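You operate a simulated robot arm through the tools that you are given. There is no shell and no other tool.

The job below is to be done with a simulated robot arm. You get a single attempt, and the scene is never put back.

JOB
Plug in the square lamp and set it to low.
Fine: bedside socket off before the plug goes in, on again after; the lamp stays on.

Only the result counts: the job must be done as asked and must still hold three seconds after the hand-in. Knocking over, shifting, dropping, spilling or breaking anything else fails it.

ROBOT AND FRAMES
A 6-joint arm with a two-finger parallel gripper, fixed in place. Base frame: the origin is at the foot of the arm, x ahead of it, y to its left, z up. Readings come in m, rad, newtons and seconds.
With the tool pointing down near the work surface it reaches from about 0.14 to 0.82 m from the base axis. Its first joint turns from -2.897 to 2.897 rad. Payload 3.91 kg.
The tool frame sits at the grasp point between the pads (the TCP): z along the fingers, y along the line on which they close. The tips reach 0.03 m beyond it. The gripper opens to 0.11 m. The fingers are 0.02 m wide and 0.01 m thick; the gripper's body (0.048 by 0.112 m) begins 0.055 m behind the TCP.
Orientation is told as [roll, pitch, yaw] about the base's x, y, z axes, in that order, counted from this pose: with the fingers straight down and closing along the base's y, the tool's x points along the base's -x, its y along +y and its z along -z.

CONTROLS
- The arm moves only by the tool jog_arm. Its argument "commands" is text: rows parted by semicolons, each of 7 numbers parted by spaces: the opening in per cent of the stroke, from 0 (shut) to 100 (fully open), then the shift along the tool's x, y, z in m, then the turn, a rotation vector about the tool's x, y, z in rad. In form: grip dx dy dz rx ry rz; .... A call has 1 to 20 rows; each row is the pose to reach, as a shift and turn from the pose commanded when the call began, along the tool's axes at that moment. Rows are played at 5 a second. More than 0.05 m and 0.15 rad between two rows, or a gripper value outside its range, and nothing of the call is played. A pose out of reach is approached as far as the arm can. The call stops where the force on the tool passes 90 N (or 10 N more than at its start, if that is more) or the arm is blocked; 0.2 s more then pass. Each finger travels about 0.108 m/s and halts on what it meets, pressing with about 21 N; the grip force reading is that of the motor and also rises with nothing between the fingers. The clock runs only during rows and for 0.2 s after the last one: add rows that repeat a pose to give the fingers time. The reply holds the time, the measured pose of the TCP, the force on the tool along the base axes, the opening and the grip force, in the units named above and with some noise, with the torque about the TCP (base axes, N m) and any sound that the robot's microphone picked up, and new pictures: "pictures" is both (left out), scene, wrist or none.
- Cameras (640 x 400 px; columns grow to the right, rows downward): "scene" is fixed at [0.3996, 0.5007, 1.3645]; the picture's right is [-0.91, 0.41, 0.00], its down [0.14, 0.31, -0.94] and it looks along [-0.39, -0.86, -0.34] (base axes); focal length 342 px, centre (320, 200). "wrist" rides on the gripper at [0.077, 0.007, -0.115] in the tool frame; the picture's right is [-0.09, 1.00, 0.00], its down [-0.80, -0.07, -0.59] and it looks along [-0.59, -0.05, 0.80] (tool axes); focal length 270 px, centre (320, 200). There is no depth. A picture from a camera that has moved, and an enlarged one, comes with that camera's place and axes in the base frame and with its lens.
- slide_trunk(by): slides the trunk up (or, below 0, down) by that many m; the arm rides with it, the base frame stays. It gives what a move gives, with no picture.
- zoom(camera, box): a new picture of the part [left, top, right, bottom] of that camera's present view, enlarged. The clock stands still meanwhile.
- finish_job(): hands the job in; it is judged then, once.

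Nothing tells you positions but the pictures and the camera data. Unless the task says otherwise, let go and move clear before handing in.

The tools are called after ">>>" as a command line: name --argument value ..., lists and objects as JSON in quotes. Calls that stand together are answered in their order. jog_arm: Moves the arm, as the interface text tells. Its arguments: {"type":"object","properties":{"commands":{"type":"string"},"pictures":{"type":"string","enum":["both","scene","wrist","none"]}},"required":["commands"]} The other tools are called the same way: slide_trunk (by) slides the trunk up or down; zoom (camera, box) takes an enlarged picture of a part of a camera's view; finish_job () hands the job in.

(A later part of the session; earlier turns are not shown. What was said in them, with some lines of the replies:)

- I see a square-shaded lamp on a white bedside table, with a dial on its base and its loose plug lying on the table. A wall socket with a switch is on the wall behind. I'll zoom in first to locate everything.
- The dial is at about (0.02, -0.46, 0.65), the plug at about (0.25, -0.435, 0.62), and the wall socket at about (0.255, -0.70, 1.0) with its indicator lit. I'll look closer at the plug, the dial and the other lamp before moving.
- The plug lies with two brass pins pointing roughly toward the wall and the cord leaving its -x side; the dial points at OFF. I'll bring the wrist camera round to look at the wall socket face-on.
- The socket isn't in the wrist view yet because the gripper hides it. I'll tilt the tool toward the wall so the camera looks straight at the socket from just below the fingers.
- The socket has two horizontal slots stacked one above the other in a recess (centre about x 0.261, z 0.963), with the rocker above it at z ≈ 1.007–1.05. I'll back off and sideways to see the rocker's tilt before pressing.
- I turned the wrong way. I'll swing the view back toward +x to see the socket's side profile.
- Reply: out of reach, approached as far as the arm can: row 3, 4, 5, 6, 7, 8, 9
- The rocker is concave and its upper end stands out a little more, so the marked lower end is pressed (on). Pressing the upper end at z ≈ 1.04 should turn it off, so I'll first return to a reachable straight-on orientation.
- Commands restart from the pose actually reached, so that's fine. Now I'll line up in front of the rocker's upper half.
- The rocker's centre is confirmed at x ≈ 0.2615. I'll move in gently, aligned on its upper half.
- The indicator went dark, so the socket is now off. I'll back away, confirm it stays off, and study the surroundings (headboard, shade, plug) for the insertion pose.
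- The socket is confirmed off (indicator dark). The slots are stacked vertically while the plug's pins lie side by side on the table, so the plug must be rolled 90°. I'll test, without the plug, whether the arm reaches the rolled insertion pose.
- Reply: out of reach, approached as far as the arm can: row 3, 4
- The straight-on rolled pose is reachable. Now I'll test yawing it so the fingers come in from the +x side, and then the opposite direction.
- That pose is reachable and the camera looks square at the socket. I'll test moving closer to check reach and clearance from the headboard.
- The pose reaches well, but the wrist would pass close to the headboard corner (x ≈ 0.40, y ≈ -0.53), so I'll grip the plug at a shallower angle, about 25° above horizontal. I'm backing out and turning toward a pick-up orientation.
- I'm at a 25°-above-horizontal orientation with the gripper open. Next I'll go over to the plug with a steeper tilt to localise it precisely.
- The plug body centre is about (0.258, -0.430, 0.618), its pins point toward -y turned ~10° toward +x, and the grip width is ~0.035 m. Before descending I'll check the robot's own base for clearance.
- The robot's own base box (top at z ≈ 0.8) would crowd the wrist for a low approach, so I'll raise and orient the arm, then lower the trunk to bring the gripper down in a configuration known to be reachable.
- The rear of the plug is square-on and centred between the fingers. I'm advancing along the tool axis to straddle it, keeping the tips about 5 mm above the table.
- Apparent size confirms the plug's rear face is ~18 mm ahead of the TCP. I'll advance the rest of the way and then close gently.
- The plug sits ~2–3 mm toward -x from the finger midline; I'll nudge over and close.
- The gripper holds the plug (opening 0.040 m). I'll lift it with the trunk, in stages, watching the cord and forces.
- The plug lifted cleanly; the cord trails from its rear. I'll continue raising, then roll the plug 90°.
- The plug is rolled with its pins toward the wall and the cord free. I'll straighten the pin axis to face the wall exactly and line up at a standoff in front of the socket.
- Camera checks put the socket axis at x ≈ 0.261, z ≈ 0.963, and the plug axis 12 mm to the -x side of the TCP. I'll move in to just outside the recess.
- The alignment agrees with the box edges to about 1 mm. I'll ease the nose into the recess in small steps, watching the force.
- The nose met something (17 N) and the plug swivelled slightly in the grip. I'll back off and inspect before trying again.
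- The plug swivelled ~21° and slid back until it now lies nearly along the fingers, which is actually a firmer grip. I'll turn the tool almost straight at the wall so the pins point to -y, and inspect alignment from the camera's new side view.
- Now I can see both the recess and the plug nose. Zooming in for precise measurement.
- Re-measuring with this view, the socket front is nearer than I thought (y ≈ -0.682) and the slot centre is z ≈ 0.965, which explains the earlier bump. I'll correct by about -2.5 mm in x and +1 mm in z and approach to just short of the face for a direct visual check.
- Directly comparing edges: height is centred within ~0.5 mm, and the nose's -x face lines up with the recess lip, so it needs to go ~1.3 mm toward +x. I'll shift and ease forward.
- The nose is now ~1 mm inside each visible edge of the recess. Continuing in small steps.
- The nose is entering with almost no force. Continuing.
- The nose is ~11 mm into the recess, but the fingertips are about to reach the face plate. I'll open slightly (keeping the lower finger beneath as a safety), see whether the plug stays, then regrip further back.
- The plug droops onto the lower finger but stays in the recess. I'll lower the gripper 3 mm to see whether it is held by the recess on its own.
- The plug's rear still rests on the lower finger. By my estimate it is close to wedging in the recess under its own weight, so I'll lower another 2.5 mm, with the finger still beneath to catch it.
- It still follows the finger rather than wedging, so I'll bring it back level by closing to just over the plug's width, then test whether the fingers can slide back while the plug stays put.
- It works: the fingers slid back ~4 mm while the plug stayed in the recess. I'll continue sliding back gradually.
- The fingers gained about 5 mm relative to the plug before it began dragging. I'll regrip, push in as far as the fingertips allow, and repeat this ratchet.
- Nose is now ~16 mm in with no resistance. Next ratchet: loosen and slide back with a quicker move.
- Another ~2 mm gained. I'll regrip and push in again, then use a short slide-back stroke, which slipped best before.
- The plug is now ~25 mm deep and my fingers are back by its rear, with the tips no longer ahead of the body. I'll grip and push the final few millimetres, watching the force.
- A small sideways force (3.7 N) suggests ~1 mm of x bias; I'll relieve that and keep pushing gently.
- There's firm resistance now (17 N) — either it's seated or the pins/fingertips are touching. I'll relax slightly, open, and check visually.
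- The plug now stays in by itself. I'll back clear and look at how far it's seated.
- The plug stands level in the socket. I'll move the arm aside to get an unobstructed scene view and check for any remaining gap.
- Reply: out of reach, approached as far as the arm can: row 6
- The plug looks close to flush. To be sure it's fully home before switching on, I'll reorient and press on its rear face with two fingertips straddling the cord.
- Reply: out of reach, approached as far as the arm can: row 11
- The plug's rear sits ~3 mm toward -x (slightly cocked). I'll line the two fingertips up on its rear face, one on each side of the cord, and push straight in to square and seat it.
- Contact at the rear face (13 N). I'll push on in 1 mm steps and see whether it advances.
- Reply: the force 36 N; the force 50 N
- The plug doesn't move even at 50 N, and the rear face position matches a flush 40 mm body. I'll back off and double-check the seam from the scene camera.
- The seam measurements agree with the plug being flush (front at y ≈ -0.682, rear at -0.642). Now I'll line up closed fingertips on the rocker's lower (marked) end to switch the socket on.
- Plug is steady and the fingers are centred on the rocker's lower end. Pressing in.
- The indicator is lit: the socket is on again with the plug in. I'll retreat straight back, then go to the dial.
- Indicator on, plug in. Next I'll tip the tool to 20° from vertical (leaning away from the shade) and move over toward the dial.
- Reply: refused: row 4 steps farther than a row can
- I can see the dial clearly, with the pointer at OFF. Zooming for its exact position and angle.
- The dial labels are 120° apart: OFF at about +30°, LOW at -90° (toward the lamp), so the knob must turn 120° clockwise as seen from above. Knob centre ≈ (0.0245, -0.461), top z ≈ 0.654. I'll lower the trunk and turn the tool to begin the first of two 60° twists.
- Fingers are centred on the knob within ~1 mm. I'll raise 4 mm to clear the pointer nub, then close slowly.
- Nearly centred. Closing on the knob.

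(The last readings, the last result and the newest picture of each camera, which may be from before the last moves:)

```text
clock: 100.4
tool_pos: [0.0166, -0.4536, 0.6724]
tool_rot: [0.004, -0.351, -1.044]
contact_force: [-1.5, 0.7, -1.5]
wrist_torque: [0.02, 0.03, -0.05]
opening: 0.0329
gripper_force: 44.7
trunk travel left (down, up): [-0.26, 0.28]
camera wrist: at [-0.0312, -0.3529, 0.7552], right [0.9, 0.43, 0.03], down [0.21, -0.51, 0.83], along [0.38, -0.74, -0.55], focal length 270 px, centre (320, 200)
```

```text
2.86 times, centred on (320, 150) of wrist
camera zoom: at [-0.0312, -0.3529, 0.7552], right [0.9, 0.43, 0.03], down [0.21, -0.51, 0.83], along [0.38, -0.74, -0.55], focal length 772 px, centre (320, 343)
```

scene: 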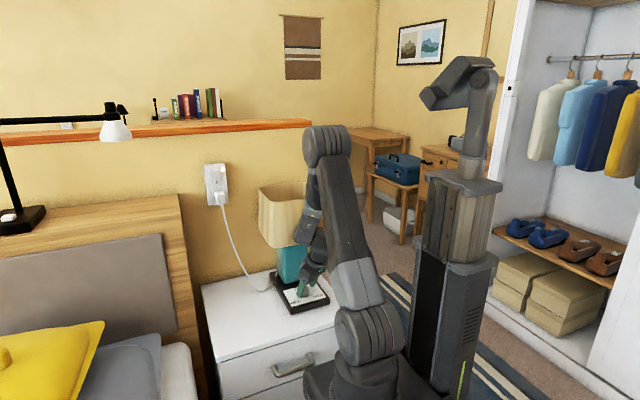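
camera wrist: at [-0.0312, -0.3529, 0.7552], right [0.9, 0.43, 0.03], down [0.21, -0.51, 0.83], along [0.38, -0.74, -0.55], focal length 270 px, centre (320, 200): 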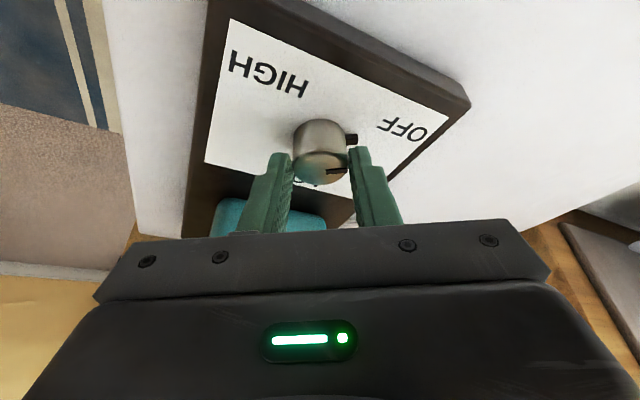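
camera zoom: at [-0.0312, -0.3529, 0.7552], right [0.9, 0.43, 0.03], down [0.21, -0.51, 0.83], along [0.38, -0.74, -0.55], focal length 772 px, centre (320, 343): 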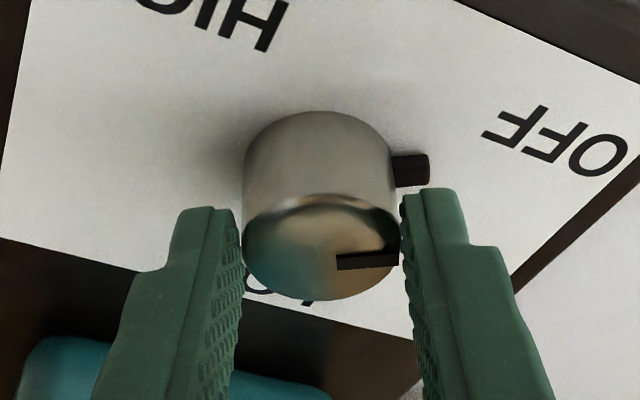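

Knob gripped (33 mm) with no visible lamp shift. I'll twist 30° clockwise about the knob's axis first and check.

>>> jog_arm --commands "0 -0.00007 0.00117 0.00003 0.0450 0 0.1229; 0 -0.00029 0.00233 0.00011 0.0900 0 0.2458; 0 -0.00064 0.00344 0.00024 0.1351 0 0.3687; 0 -0.00113 0.0045 0.00041 0.1801 0 0.4917" --pictures "both"

>>> zoom --camera "wrist" --box '[240, 80, 400, 220]'

>>> zoom --camera "scene" --box '[230, 180, 370, 320]'

```text
clock: 101.4
tool_pos: [0.0242, -0.4519, 0.674]
tool_rot: [0.002, -0.349, -1.562]
contact_force: [15.2, 0.1, -9.9]
wrist_torque: [0.21, -0.07, 0.17]
opening: 0.0326
gripper_force: 44.5
trunk travel left (down, up): [-0.26, 0.28]
camera wrist: at [0.0318, -0.3393, 0.7558], right [1.0, -0.07, 0.03], down [-0.07, -0.55, 0.83], along [-0.04, -0.83, -0.55], focal length 270 px, centre (320, 200)
```

scene: 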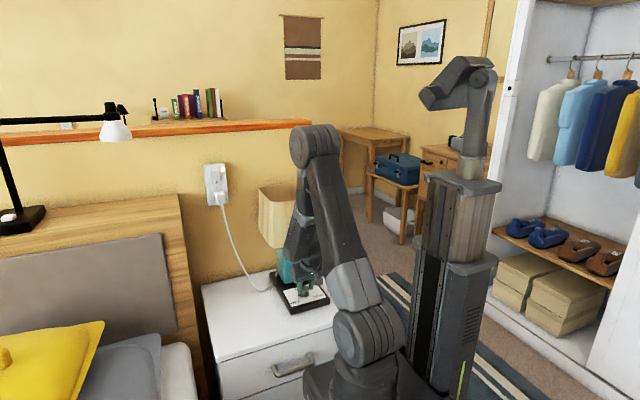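
wrist: 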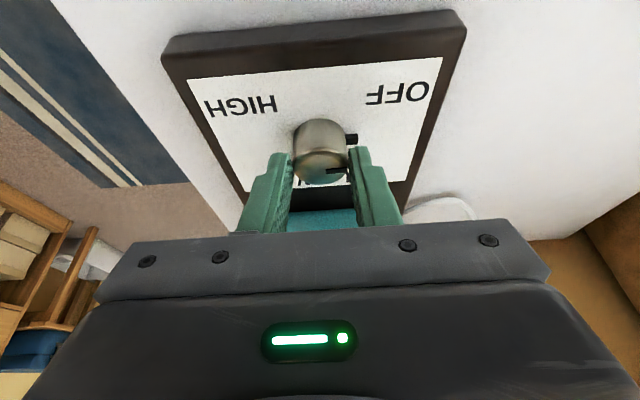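

```text
2.86 times, centred on (320, 150) of wrist
camera zoom: at [0.0318, -0.3393, 0.7558], right [1.0, -0.07, 0.03], down [-0.07, -0.55, 0.83], along [-0.04, -0.83, -0.55], focal length 772 px, centre (320, 343)
```

zoom: 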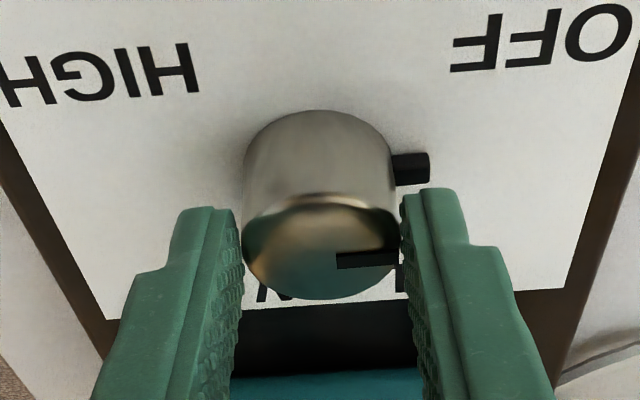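

```text
2.86 times, centred on (300, 250) of scene
camera zoom: at [0.3996, 0.5007, 1.3645], right [-0.91, 0.41, 0.0], down [0.14, 0.31, -0.94], along [-0.39, -0.86, -0.34], focal length 976 px, centre (377, 57)
```

zoom: 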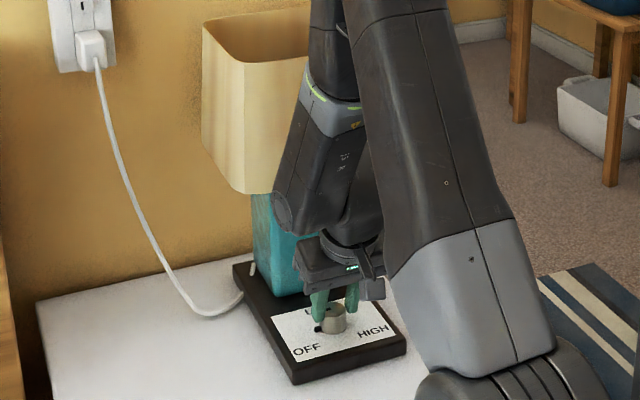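

The knob turns with the gripper and the lamp base hasn't moved; there's a 15 N sideways load, so I'll nudge +x slightly while turning the next 30°.

>>> jog_arm --commands "0 0.0001 0.00167 0.0003 0.0448 0 0.1230; 0 -0.0001 0.00333 0.0006 0.0895 0 0.2460; 0 -0.0005 0.00444 0.0007 0.1343 0 0.3690; 0 -0.001 0.0055 0.0009 0.1791 0 0.4920; 0 -0.001 0.0055 0.0009 0.1791 0 0.4920" --pictures "both"

>>> zoom --camera "wrist" --box '[240, 80, 400, 220]'

>>> zoom --camera "scene" --box '[230, 180, 370, 320]'

```text
clock: 102.6
tool_pos: [0.0299, -0.458, 0.6749]
tool_rot: [0.006, -0.352, -2.091]
contact_force: [8.9, -38.8, -6.3]
wrist_torque: [-1.5, 0.09, 0.23]
opening: 0.0329
gripper_force: 45.3
out of reach, approached as far as the arm can: row 1, 2
trunk travel left (down, up): [-0.26, 0.28]
camera wrist: at [0.0913, -0.3626, 0.7566], right [0.82, -0.57, 0.04], down [-0.34, -0.44, 0.83], along [-0.46, -0.7, -0.55], focal length 270 px, centre (320, 200)
```

scene: 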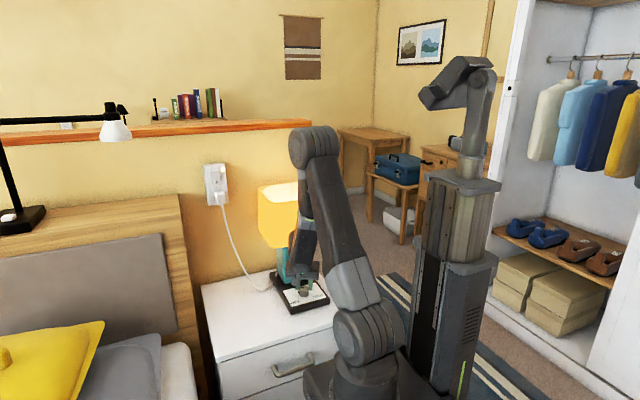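
wrist: 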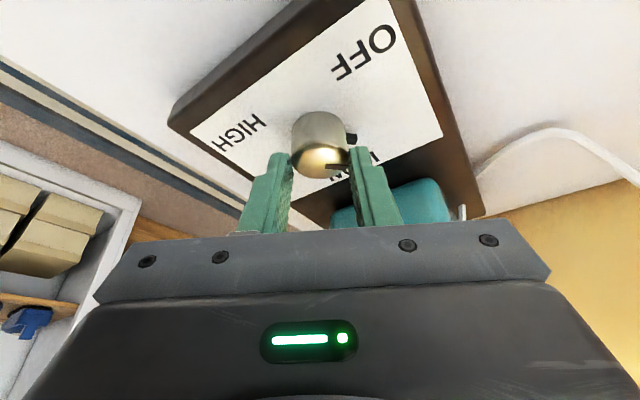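

```text
2.86 times, centred on (320, 150) of wrist
camera zoom: at [0.0913, -0.3626, 0.7566], right [0.82, -0.57, 0.04], down [-0.34, -0.44, 0.83], along [-0.46, -0.7, -0.55], focal length 772 px, centre (320, 343)
```

zoom: 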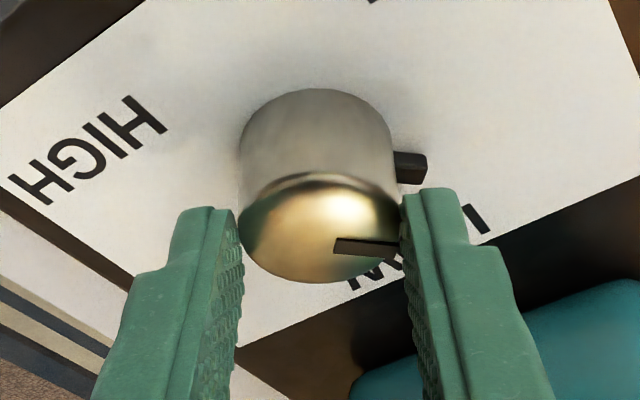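

```text
2.86 times, centred on (300, 250) of scene
camera zoom: at [0.3996, 0.5007, 1.3645], right [-0.91, 0.41, 0.0], down [0.14, 0.31, -0.94], along [-0.39, -0.86, -0.34], focal length 976 px, centre (377, 57)
```

zoom: 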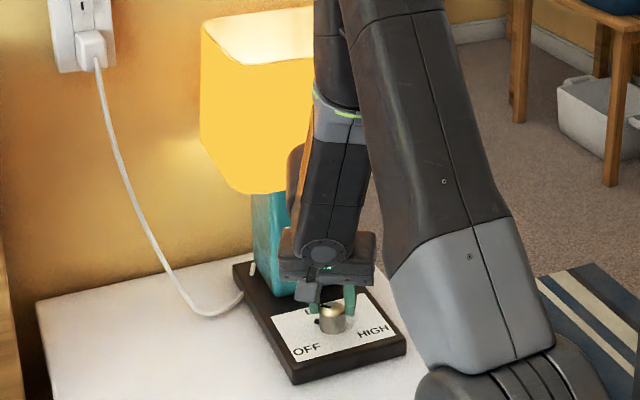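

The lamp has lit, so the plug is properly in. But the pull in y is high (39 N), so I'll release now to relieve it before the second twist.

>>> jog_arm --commands "32 0 0 0 0 0 0; 40 0 0 0 0 0 0; 52 0 0 0 0 0 0; 52 0 0 0 0 0 0" --pictures "both"

>>> zoom --camera "wrist" --box '[240, 80, 400, 220]'

>>> zoom --camera "scene" --box '[230, 180, 370, 320]'

```text
clock: 103.6
tool_pos: [0.0289, -0.4526, 0.6757]
tool_rot: [0.004, -0.348, -2.092]
contact_force: [0.5, 0.9, 0.1]
wrist_torque: [0.0, -0.01, -0.03]
opening: 0.0571
gripper_force: 0.0
trunk travel left (down, up): [-0.26, 0.28]
camera wrist: at [0.0907, -0.3581, 0.7562], right [0.82, -0.57, 0.03], down [-0.34, -0.44, 0.83], along [-0.46, -0.7, -0.56], focal length 270 px, centre (320, 200)
```

scene: 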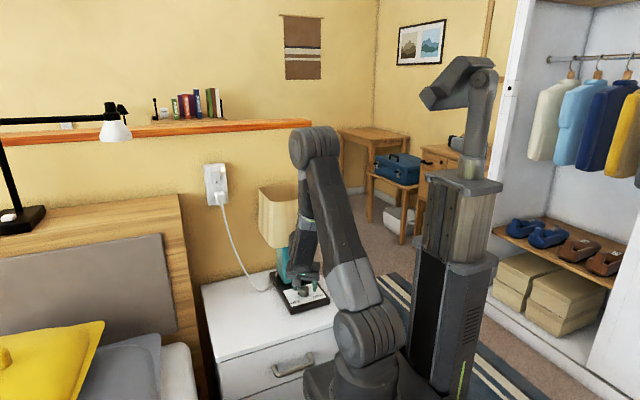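
wrist: 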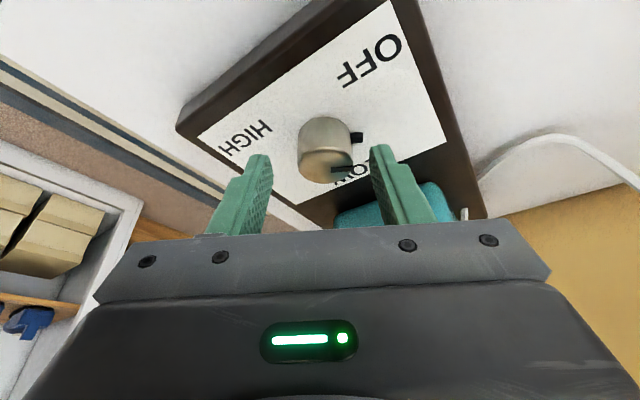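

```text
2.86 times, centred on (320, 150) of wrist
camera zoom: at [0.0907, -0.3581, 0.7562], right [0.82, -0.57, 0.03], down [-0.34, -0.44, 0.83], along [-0.46, -0.7, -0.56], focal length 772 px, centre (320, 343)
```

zoom: 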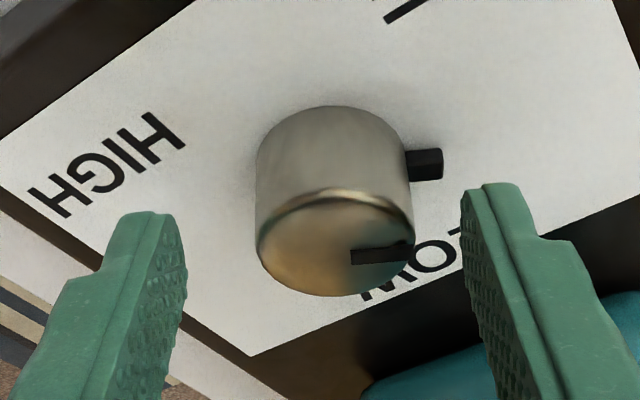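

```text
2.86 times, centred on (300, 250) of scene
camera zoom: at [0.3996, 0.5007, 1.3645], right [-0.91, 0.41, 0.0], down [0.14, 0.31, -0.94], along [-0.39, -0.86, -0.34], focal length 976 px, centre (377, 57)
```

zoom: 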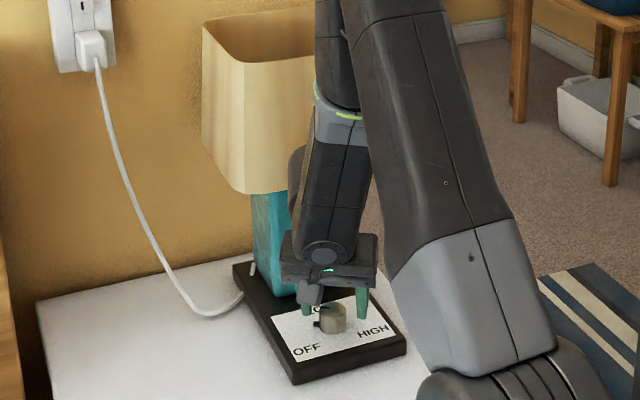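

The lamp went dark again on release because the knob sits right at the switching midpoint (~-30°); it needs the remaining 60° to LOW. Comparing views, the knob's true centre is (0.0267, -0.463), which explains the side load. I'll lift off and re-approach for the second twist with the corrected centre.

>>> jog_arm --commands "60 0 0 -0.012 0 0 0; 60 0 0 -0.03 0 0 0; 60 0 0 -0.05 0 0 0" --pictures "none"

>>> jog_arm --commands "60 -0.0016 -0.0025 0.0007 -0.0446 0 -0.123; 60 -0.0033 -0.0049 0.0015 -0.0893 0 -0.246; 60 -0.0049 -0.0074 0.0022 -0.1339 0 -0.369; 60 -0.0066 -0.0099 0.003 -0.1785 0 -0.492; 60 -0.0082 -0.0123 0.0037 -0.2231 0 -0.615; 60 -0.0098 -0.0148 0.0044 -0.2678 0 -0.738; 60 -0.0115 -0.0172 0.0052 -0.3124 0 -0.861; 60 -0.0131 -0.0197 0.0059 -0.357 0 -0.984; 60 -0.0131 -0.0197 0.0059 -0.357 0 -0.984" --pictures "both"

>>> zoom --camera "wrist" --box '[240, 60, 400, 200]'

```text
clock: 104.4
tool_pos: [0.0367, -0.4393, 0.7209]
tool_rot: [0.002, -0.347, -2.089]
contact_force: [0.6, -0.7, 0.9]
wrist_torque: [0.03, -0.01, 0.01]
opening: 0.0659
gripper_force: 0.0
trunk travel left (down, up): [-0.26, 0.28]
```

```text
clock: 106.4
tool_pos: [0.0118, -0.4411, 0.7199]
tool_rot: [0.004, -0.351, -1.042]
contact_force: [-0.5, 0.2, -0.3]
wrist_torque: [-0.01, 0.02, -0.02]
opening: 0.0659
gripper_force: 0.1
trunk travel left (down, up): [-0.26, 0.28]
camera wrist: at [-0.0373, -0.3402, 0.8012], right [0.9, 0.43, 0.03], down [0.21, -0.51, 0.83], along [0.38, -0.74, -0.55], focal length 270 px, centre (320, 200)
```

scene: 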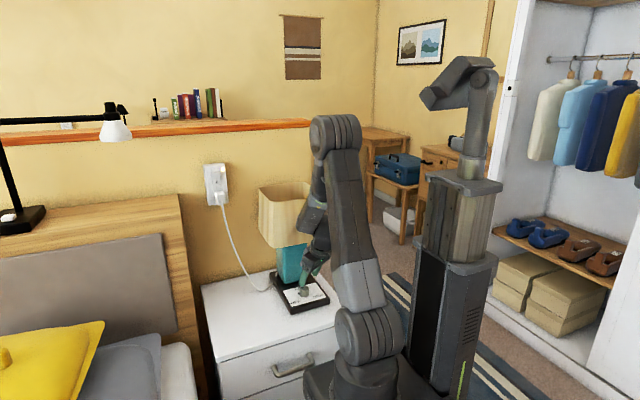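
wrist: 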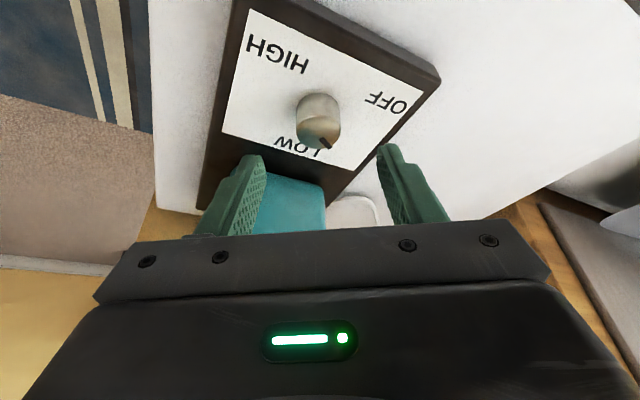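

```text
2.86 times, centred on (320, 130) of wrist
camera zoom: at [-0.0373, -0.3402, 0.8012], right [0.9, 0.43, 0.03], down [0.21, -0.51, 0.83], along [0.38, -0.74, -0.55], focal length 772 px, centre (320, 400)
```

zoom: 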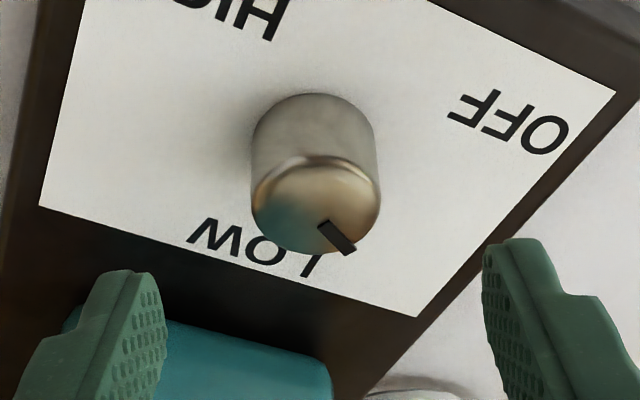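

The pointer is at about -22°. I'm aligned with the knob, so I'll descend and grip again.

>>> jog_arm --commands "60 0 0 0.014 0 0 0; 60 0.0004 0 0.028 0 0 0; 60 0.0008 0 0.042 0 0 0; 60 0.0008 0 0.055 0 0 0; 45 0.0008 0 0.055 0 0 0; 34 0.0008 0 0.055 0 0 0; 34 0.0008 0 0.055 0 0 0" --pictures "wrist"

>>> zoom --camera "wrist" --box '[240, 80, 400, 220]'

```text
clock: 108.0
tool_pos: [0.0221, -0.4555, 0.6687]
tool_rot: [0.002, -0.351, -1.042]
contact_force: [-0.5, 0.0, 0.1]
wrist_torque: [0.03, -0.04, 0.0]
opening: 0.0373
gripper_force: 0.1
trunk travel left (down, up): [-0.26, 0.28]
camera wrist: at [-0.0276, -0.3547, 0.75], right [0.9, 0.43, 0.03], down [0.21, -0.51, 0.83], along [0.38, -0.74, -0.55], focal length 270 px, centre (320, 200)
```

wrist: 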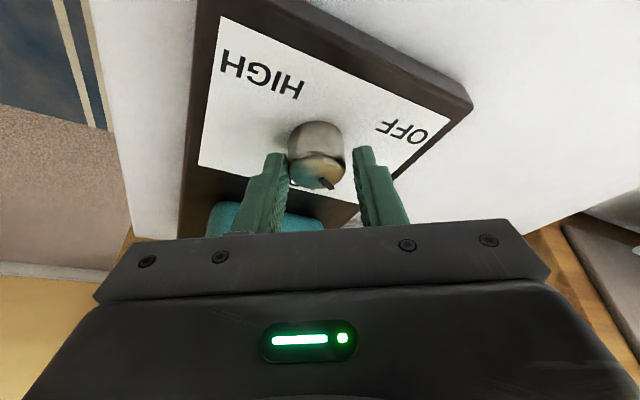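

```text
2.86 times, centred on (320, 150) of wrist
camera zoom: at [-0.0276, -0.3547, 0.75], right [0.9, 0.43, 0.03], down [0.21, -0.51, 0.83], along [0.38, -0.74, -0.55], focal length 772 px, centre (320, 343)
```

zoom: 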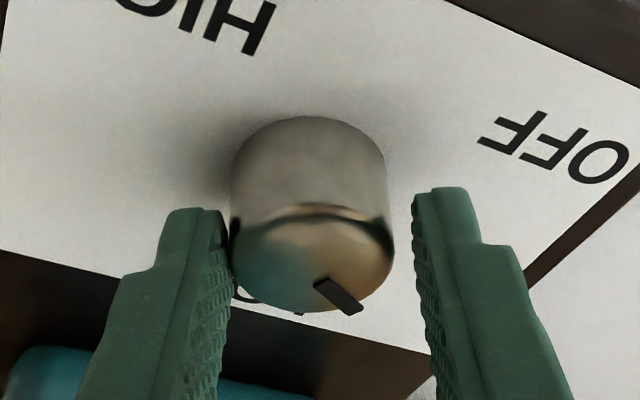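

The knob is ~2 mm off-centre toward the left finger; correcting before closing.

>>> jog_arm --commands "36 0 -0.0022 0 0 0 0; 33 0 -0.0022 0 0 0 0; 30 0 -0.0022 0 0 0 0; 20 0 -0.0022 0 0 0 0; 0 0 -0.0022 0 0 0 0; 0 0 -0.0022 0 0 0 0" --pictures "wrist"

>>> zoom --camera "wrist" --box '[240, 80, 400, 220]'

```text
clock: 109.4
tool_pos: [0.0205, -0.457, 0.6681]
tool_rot: [0.001, -0.351, -1.043]
contact_force: [2.7, 0.8, 0.4]
wrist_torque: [0.04, -0.08, 0.06]
opening: 0.0331
gripper_force: 44.6
trunk travel left (down, up): [-0.26, 0.28]
camera wrist: at [-0.0289, -0.3563, 0.7499], right [0.9, 0.43, 0.03], down [0.21, -0.51, 0.83], along [0.38, -0.74, -0.55], focal length 270 px, centre (320, 200)
```

wrist: 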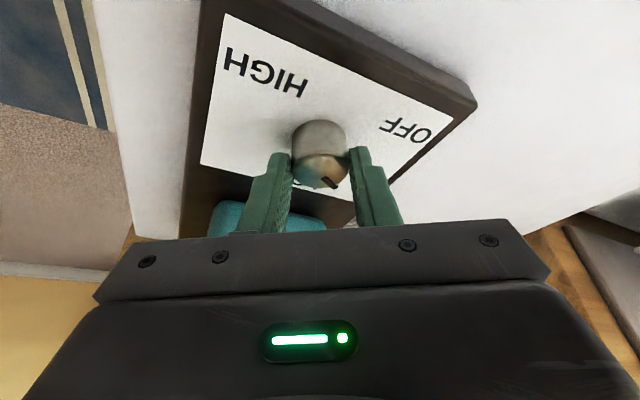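

```text
2.86 times, centred on (320, 150) of wrist
camera zoom: at [-0.0289, -0.3563, 0.7499], right [0.9, 0.43, 0.03], down [0.21, -0.51, 0.83], along [0.38, -0.74, -0.55], focal length 772 px, centre (320, 343)
```

zoom: 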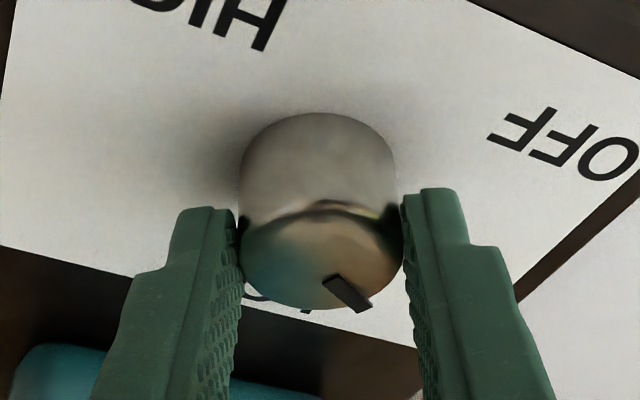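

Well centred grip (2.7 N). Triangulating from both grips gives the knob axis at (0.026, -0.463). Twisting clockwise in two parts, checking load midway.

>>> jog_arm --commands "0 -0.00007 0.00109 0.00002 0.0453 0 0.1238; 0 -0.00027 0.00216 0.0001 0.0907 0 0.2477; 0 -0.0006 0.0032 0.00022 0.136 0 0.3715; 0 -0.00106 0.00418 0.00039 0.1814 0 0.4953; 0 -0.00163 0.00508 0.0006 0.2267 0 0.6192" --pictures "both"

>>> zoom --camera "wrist" --box '[240, 80, 400, 220]'

>>> zoom --camera "scene" --box '[230, 180, 370, 320]'

```text
clock: 110.6
tool_pos: [0.0259, -0.4566, 0.6686]
tool_rot: [-0.004, -0.351, -1.606]
contact_force: [35.9, 4.1, -0.5]
wrist_torque: [0.19, -1.4, 0.37]
opening: 0.0333
gripper_force: 45.3
out of reach, approached as far as the arm can: row 5
trunk travel left (down, up): [-0.26, 0.28]
camera wrist: at [0.0379, -0.3435, 0.7499], right [0.99, -0.12, 0.03], down [-0.09, -0.54, 0.83], along [-0.08, -0.83, -0.55], focal length 270 px, centre (320, 200)
```

scene: 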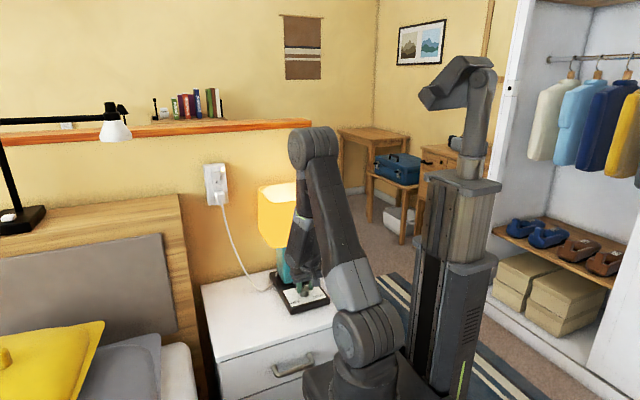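
wrist: 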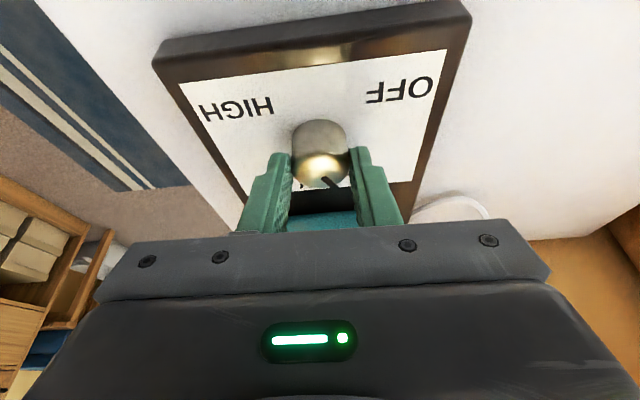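

```text
2.86 times, centred on (320, 150) of wrist
camera zoom: at [0.0379, -0.3435, 0.7499], right [0.99, -0.12, 0.03], down [-0.09, -0.54, 0.83], along [-0.08, -0.83, -0.55], focal length 772 px, centre (320, 343)
```

zoom: 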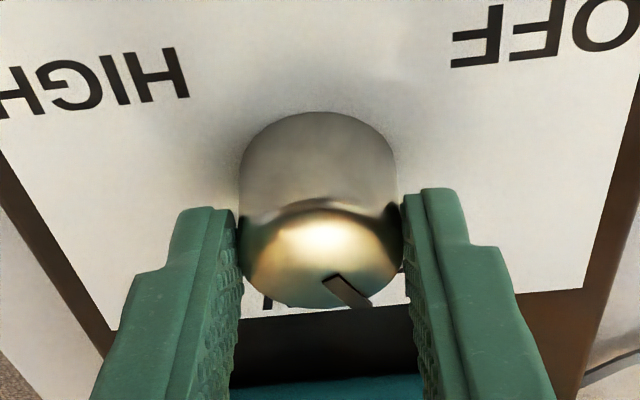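

```text
2.86 times, centred on (300, 250) of scene
camera zoom: at [0.3996, 0.5007, 1.3645], right [-0.91, 0.41, 0.0], down [0.14, 0.31, -0.94], along [-0.39, -0.86, -0.34], focal length 976 px, centre (377, 57)
```

zoom: 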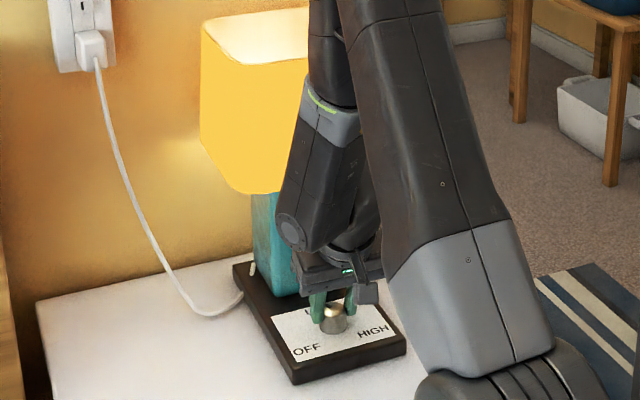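

The lamp is lit again. There's 36 N sideways on the tool in x, so I'll relieve it by shifting +x about 1 mm before continuing.

>>> jog_arm --commands "0 0 0.001 0 0 0 0; 0 0 0.001 0 0 0 0" --pictures "none"

```text
clock: 111.2
tool_pos: [0.0254, -0.457, 0.6668]
tool_rot: [-0.004, -0.352, -1.61]
contact_force: [2.1, 1.5, 5.4]
wrist_torque: [-0.93, 0.3, 0.03]
opening: 0.0332
gripper_force: 44.6
trunk travel left (down, up): [-0.26, 0.28]
```

The side load dropped to 2 N. Continuing with another 18°, then re-checking.

>>> jog_arm --commands "0 -0.00005 0.00104 0.00002 0.0361 0 0.0983; 0 -0.00021 0.00208 0.00008 0.0722 0 0.1966; 0 -0.00046 0.00309 0.00017 0.1083 0 0.2949" --pictures "none"

```text
clock: 112.0
tool_pos: [0.0275, -0.4596, 0.6688]
tool_rot: [-0.005, -0.354, -1.928]
contact_force: [1.6, -19.4, -2.1]
wrist_torque: [0.39, -0.65, 0.0]
opening: 0.0328
gripper_force: 44.5
out of reach, approached as far as the arm can: row 1
trunk travel left (down, up): [-0.26, 0.28]
```

>>> jog_arm --commands "0 -0.0006 0.0002 0.0002 0 0 0; 0 -0.0006 0.0012 0.0002 0.0353 0 0.0955; 0 -0.0009 0.0023 0.0003 0.0706 0 0.191; 0 -0.0012 0.0034 0.0004 0.1059 0 0.2865; 0 -0.0012 0.0034 0.0004 0.1059 0 0.2865" --pictures "both"

>>> zoom --camera "wrist" --box '[240, 80, 400, 220]'

>>> zoom --camera "scene" --box '[230, 180, 370, 320]'

```text
clock: 113.2
tool_pos: [0.0299, -0.4581, 0.6697]
tool_rot: [-0.003, -0.35, -2.229]
contact_force: [-27.2, -15.9, 16.0]
wrist_torque: [-0.24, 0.73, -0.12]
opening: 0.033
gripper_force: 44.8
trunk travel left (down, up): [-0.26, 0.28]
camera wrist: at [0.1055, -0.3738, 0.7499], right [0.74, -0.68, 0.03], down [-0.39, -0.39, 0.83], along [-0.55, -0.62, -0.55], focal length 270 px, centre (320, 200)
```

scene: 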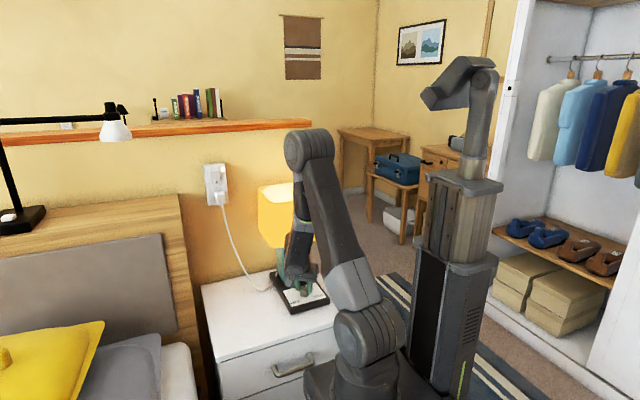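
wrist: 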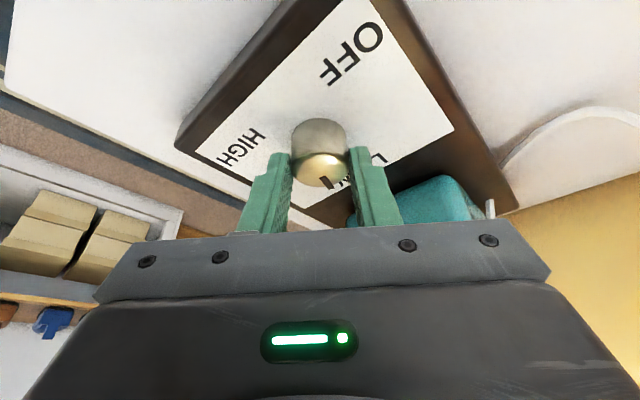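

```text
2.86 times, centred on (320, 150) of wrist
camera zoom: at [0.1055, -0.3738, 0.7499], right [0.74, -0.68, 0.03], down [-0.39, -0.39, 0.83], along [-0.55, -0.62, -0.55], focal length 772 px, centre (320, 343)
```

zoom: 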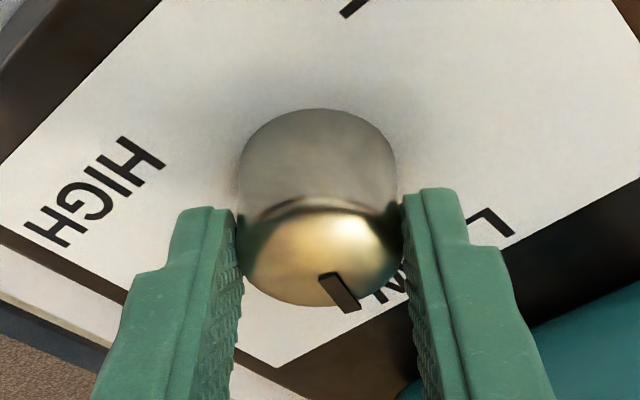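

```text
2.86 times, centred on (300, 250) of scene
camera zoom: at [0.3996, 0.5007, 1.3645], right [-0.91, 0.41, 0.0], down [0.14, 0.31, -0.94], along [-0.39, -0.86, -0.34], focal length 976 px, centre (377, 57)
```

zoom: 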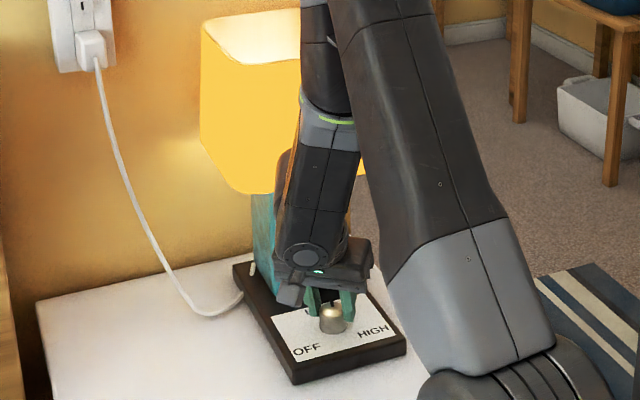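

The lamp stays lit and the pointer is close to LOW, possibly a bit past. I'll release and read the dial.

>>> jog_arm --commands "32 0 0 0 0 0 0; 36 0 0 0 0 0 0; 45 0 0 0 0 0 0; 58 0 0 0 0 0 0; 60 0 0 -0.012 0 0 0; 60 0 0 -0.03 0 0 0; 60 0 0 -0.05 0 0 0" --pictures "both"

>>> zoom --camera "wrist" --box '[220, 40, 420, 200]'

>>> zoom --camera "scene" --box '[230, 180, 370, 320]'

```text
clock: 114.8
tool_pos: [0.0428, -0.4445, 0.7146]
tool_rot: [-0.007, -0.35, -2.228]
contact_force: [1.1, 0.4, 0.6]
wrist_torque: [-0.01, 0.02, 0.0]
opening: 0.0659
gripper_force: 0.1
trunk travel left (down, up): [-0.26, 0.28]
camera wrist: at [0.1179, -0.36, 0.7962], right [0.74, -0.68, 0.03], down [-0.39, -0.39, 0.83], along [-0.55, -0.62, -0.55], focal length 270 px, centre (320, 200)
```

scene: 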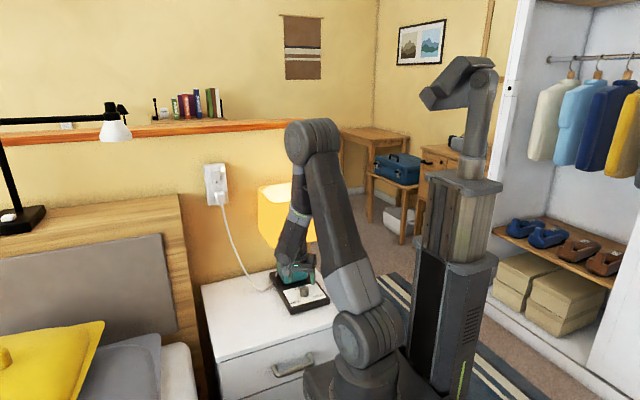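
wrist: 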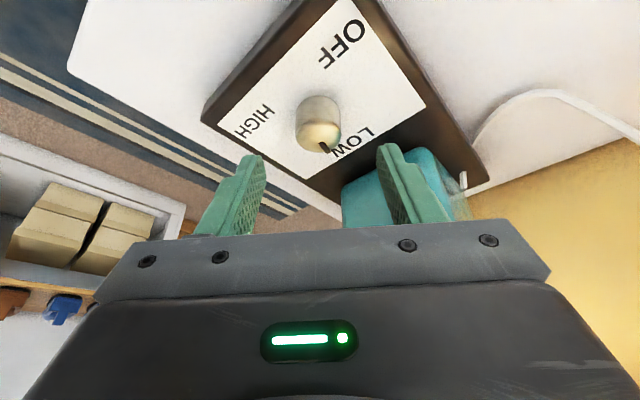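

```text
2.50 times, centred on (320, 120) of wrist
camera zoom: at [0.1179, -0.36, 0.7962], right [0.74, -0.68, 0.03], down [-0.39, -0.39, 0.83], along [-0.55, -0.62, -0.55], focal length 676 px, centre (320, 400)
```

zoom: 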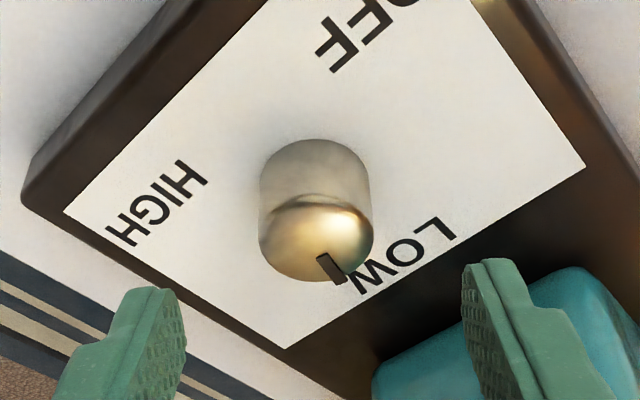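

```text
2.86 times, centred on (300, 250) of scene
camera zoom: at [0.3996, 0.5007, 1.3645], right [-0.91, 0.41, 0.0], down [0.14, 0.31, -0.94], along [-0.39, -0.86, -0.34], focal length 976 px, centre (377, 57)
```

zoom: 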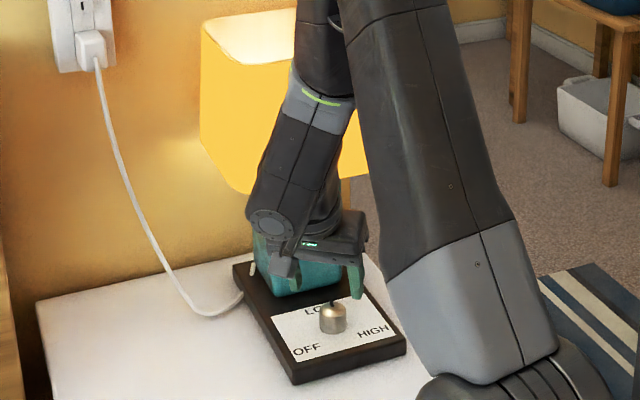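

The lamp stays on. The pointer looks slightly past LOW, so I'll take a straight-on view to measure it accurately.

>>> jog_arm --commands "60 0 -0.0049 -0.0033 -0.0451 0 -0.1236; 60 0 -0.0098 -0.0066 -0.0903 0 -0.2472; 60 0 -0.0146 -0.0099 -0.1354 0 -0.3708; 60 0 -0.0195 -0.0132 -0.1806 0 -0.4944; 60 0 -0.0244 -0.0165 -0.2257 0 -0.618; 60 0 -0.0244 -0.0165 -0.2257 0 -0.618" --pictures "both"

>>> zoom --camera "wrist" --box '[220, 40, 420, 180]'

>>> zoom --camera "scene" --box '[270, 260, 340, 320]'

```text
clock: 116.2
tool_pos: [0.027, -0.4247, 0.7312]
tool_rot: [-0.005, -0.349, -1.57]
contact_force: [-1.0, 0.1, 0.2]
wrist_torque: [0.01, 0.01, -0.03]
opening: 0.066
gripper_force: 0.1
trunk travel left (down, up): [-0.26, 0.28]
camera wrist: at [0.0359, -0.3132, 0.8125], right [1.0, -0.08, 0.03], down [-0.07, -0.55, 0.83], along [-0.05, -0.83, -0.55], focal length 270 px, centre (320, 200)
```

scene: 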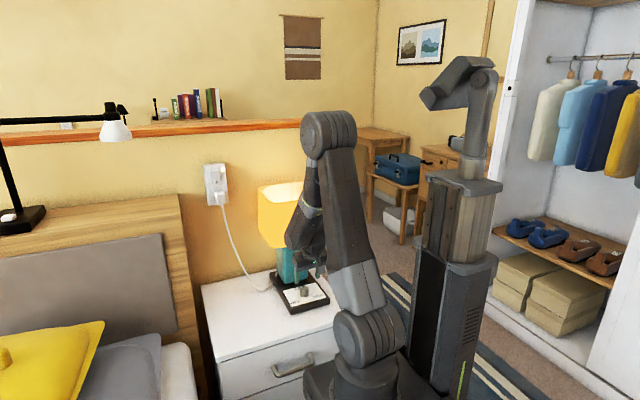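
wrist: 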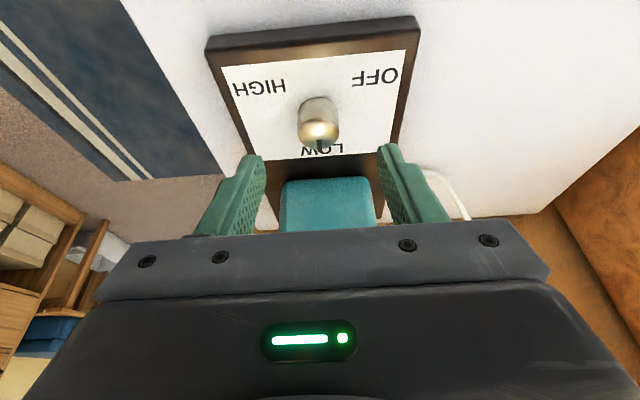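

```text
2.86 times, centred on (320, 110) of wrist
camera zoom: at [0.0359, -0.3132, 0.8125], right [1.0, -0.08, 0.03], down [-0.07, -0.55, 0.83], along [-0.05, -0.83, -0.55], focal length 772 px, centre (320, 457)
```

zoom: 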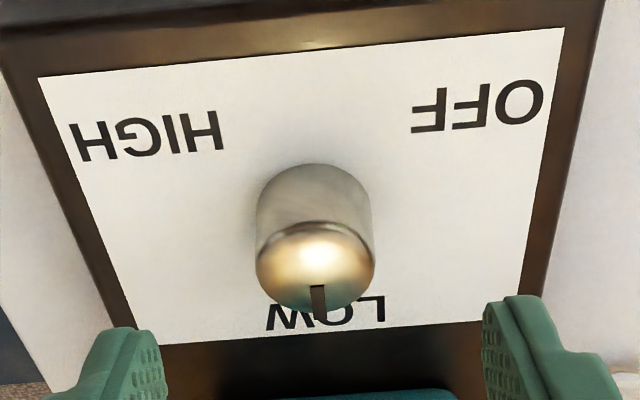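

```text
6.67 times, centred on (305, 290) of scene
camera zoom: at [0.3996, 0.5007, 1.3645], right [-0.91, 0.41, 0.0], down [0.14, 0.31, -0.94], along [-0.39, -0.86, -0.34], focal length 2277 px, centre (420, -400)
```

zoom: 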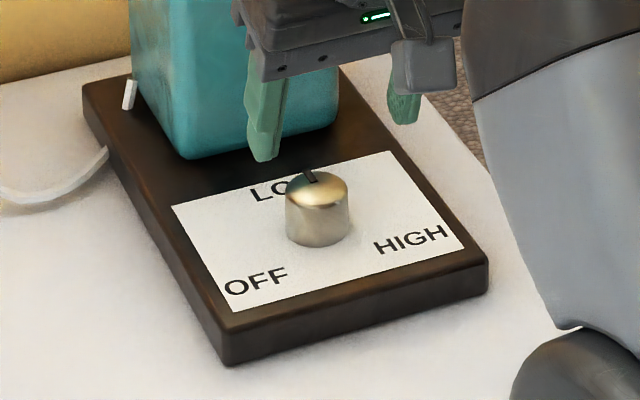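

Straight-on, the pointer is right at LOW, the lamp is lit, and the lamp base hasn't moved. I'll withdraw clear and do a last check of the socket and plug.

>>> jog_arm --commands "60 0 0 -0.03 0 0 0; 60 0.01 0 -0.06 0 0 0; 60 0.02 0 -0.09 0 0 0; 60 0.03 0 -0.12 0 0 0; 60 0.03 0 -0.12 0 0 0" --pictures "both"

>>> zoom --camera "scene" --box '[180, 150, 350, 330]'

>>> zoom --camera "scene" --box '[195, 155, 240, 215]'

>>> zoom --camera "scene" --box '[270, 260, 340, 320]'

```text
clock: 117.4
tool_pos: [0.0281, -0.3582, 0.8335]
tool_rot: [-0.005, -0.348, -1.569]
contact_force: [-0.4, 0.7, 0.1]
wrist_torque: [0.0, -0.03, -0.01]
opening: 0.066
gripper_force: 0.1
trunk travel left (down, up): [-0.26, 0.28]
camera wrist: at [0.0359, -0.2449, 0.9146], right [1.0, -0.08, 0.03], down [-0.07, -0.55, 0.83], along [-0.06, -0.83, -0.55], focal length 270 px, centre (320, 200)
```

scene: 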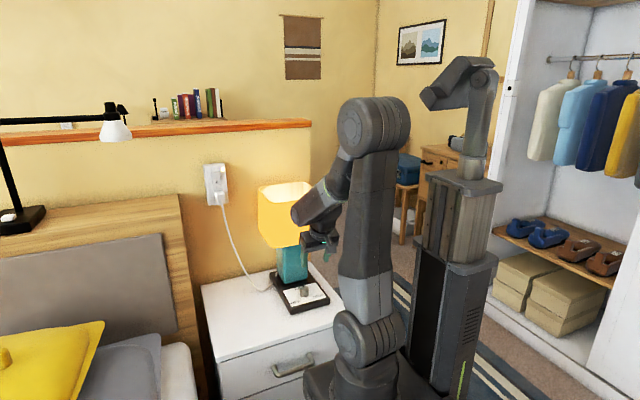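
wrist: 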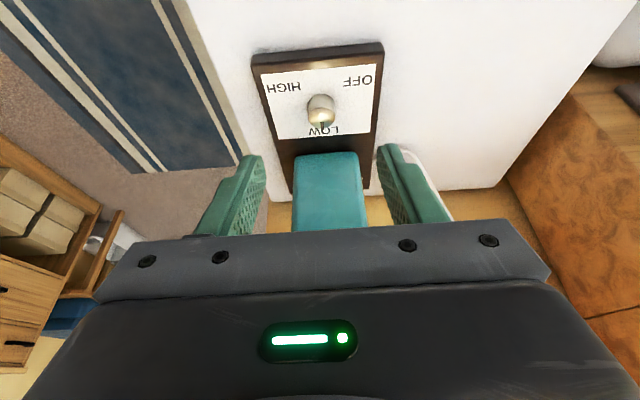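

```text
2.22 times, centred on (265, 240) of scene
camera zoom: at [0.3996, 0.5007, 1.3645], right [-0.91, 0.41, 0.0], down [0.14, 0.31, -0.94], along [-0.39, -0.86, -0.34], focal length 759 px, centre (442, 111)
```

zoom: 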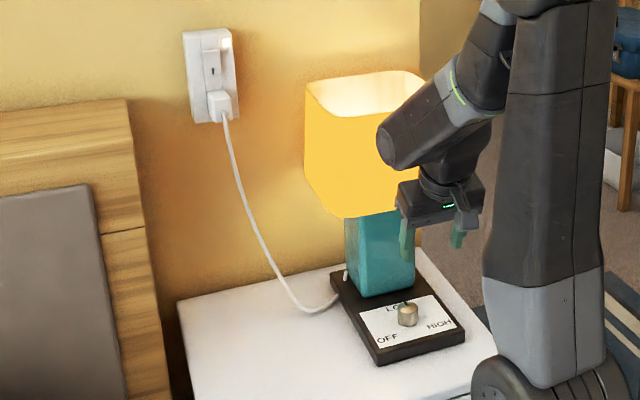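

```text
6.67 times, centred on (218, 185) of scene
camera zoom: at [0.3996, 0.5007, 1.3645], right [-0.91, 0.41, 0.0], down [0.14, 0.31, -0.94], along [-0.39, -0.86, -0.34], focal length 2277 px, centre (1003, 300)
```

zoom: 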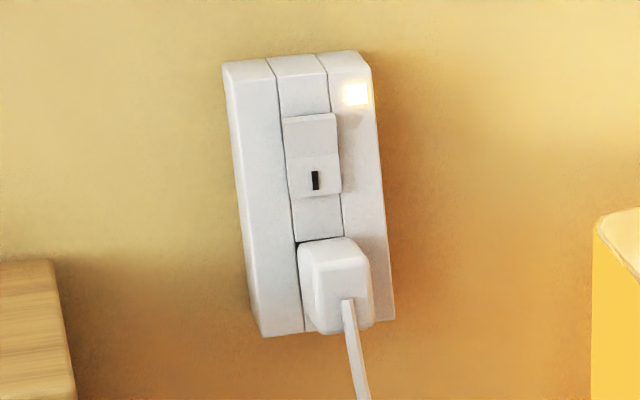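

```text
6.67 times, centred on (305, 290) of scene
camera zoom: at [0.3996, 0.5007, 1.3645], right [-0.91, 0.41, 0.0], down [0.14, 0.31, -0.94], along [-0.39, -0.86, -0.34], focal length 2277 px, centre (420, -400)
```

zoom: 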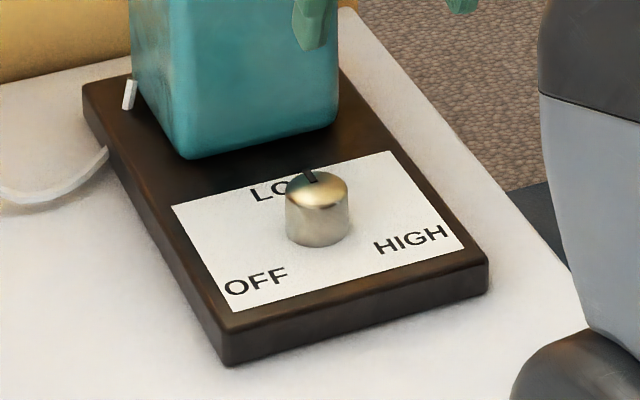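

The plug is in the wall socket, the socket's indicator is lit, and the dial points to LOW. The lamp is on, nothing else has moved, and the arm is clear, so I'm handing in.

>>> finish_job

```text
The job is handed in.
```

The square lamp is plugged in, set to LOW and lit, and I've handed the job in. I don't have the judge's result yet.

- **Order:** I switched the bedside socket off and saw its indicator go dark before the plug went in. I switched it back on once the plug was seated, and the indicator is lit.
- **First try:** The plug bumped the socket face at about 17 N and swivelled in the grip. I realigned it and worked it in with a few regrips. At the end it didn't move under a 50 N push.
- **Dial:** I turned the knob in two twists. The lamp flicked on during the first, went dark when I let go, and has stayed lit since the second. Sideways force on the knob reached about 39 N, but the lamp base is where it started.
- **Surroundings:** The last pictures show nothing else shifted or knocked over. The gripper is open and clear of the lamp.
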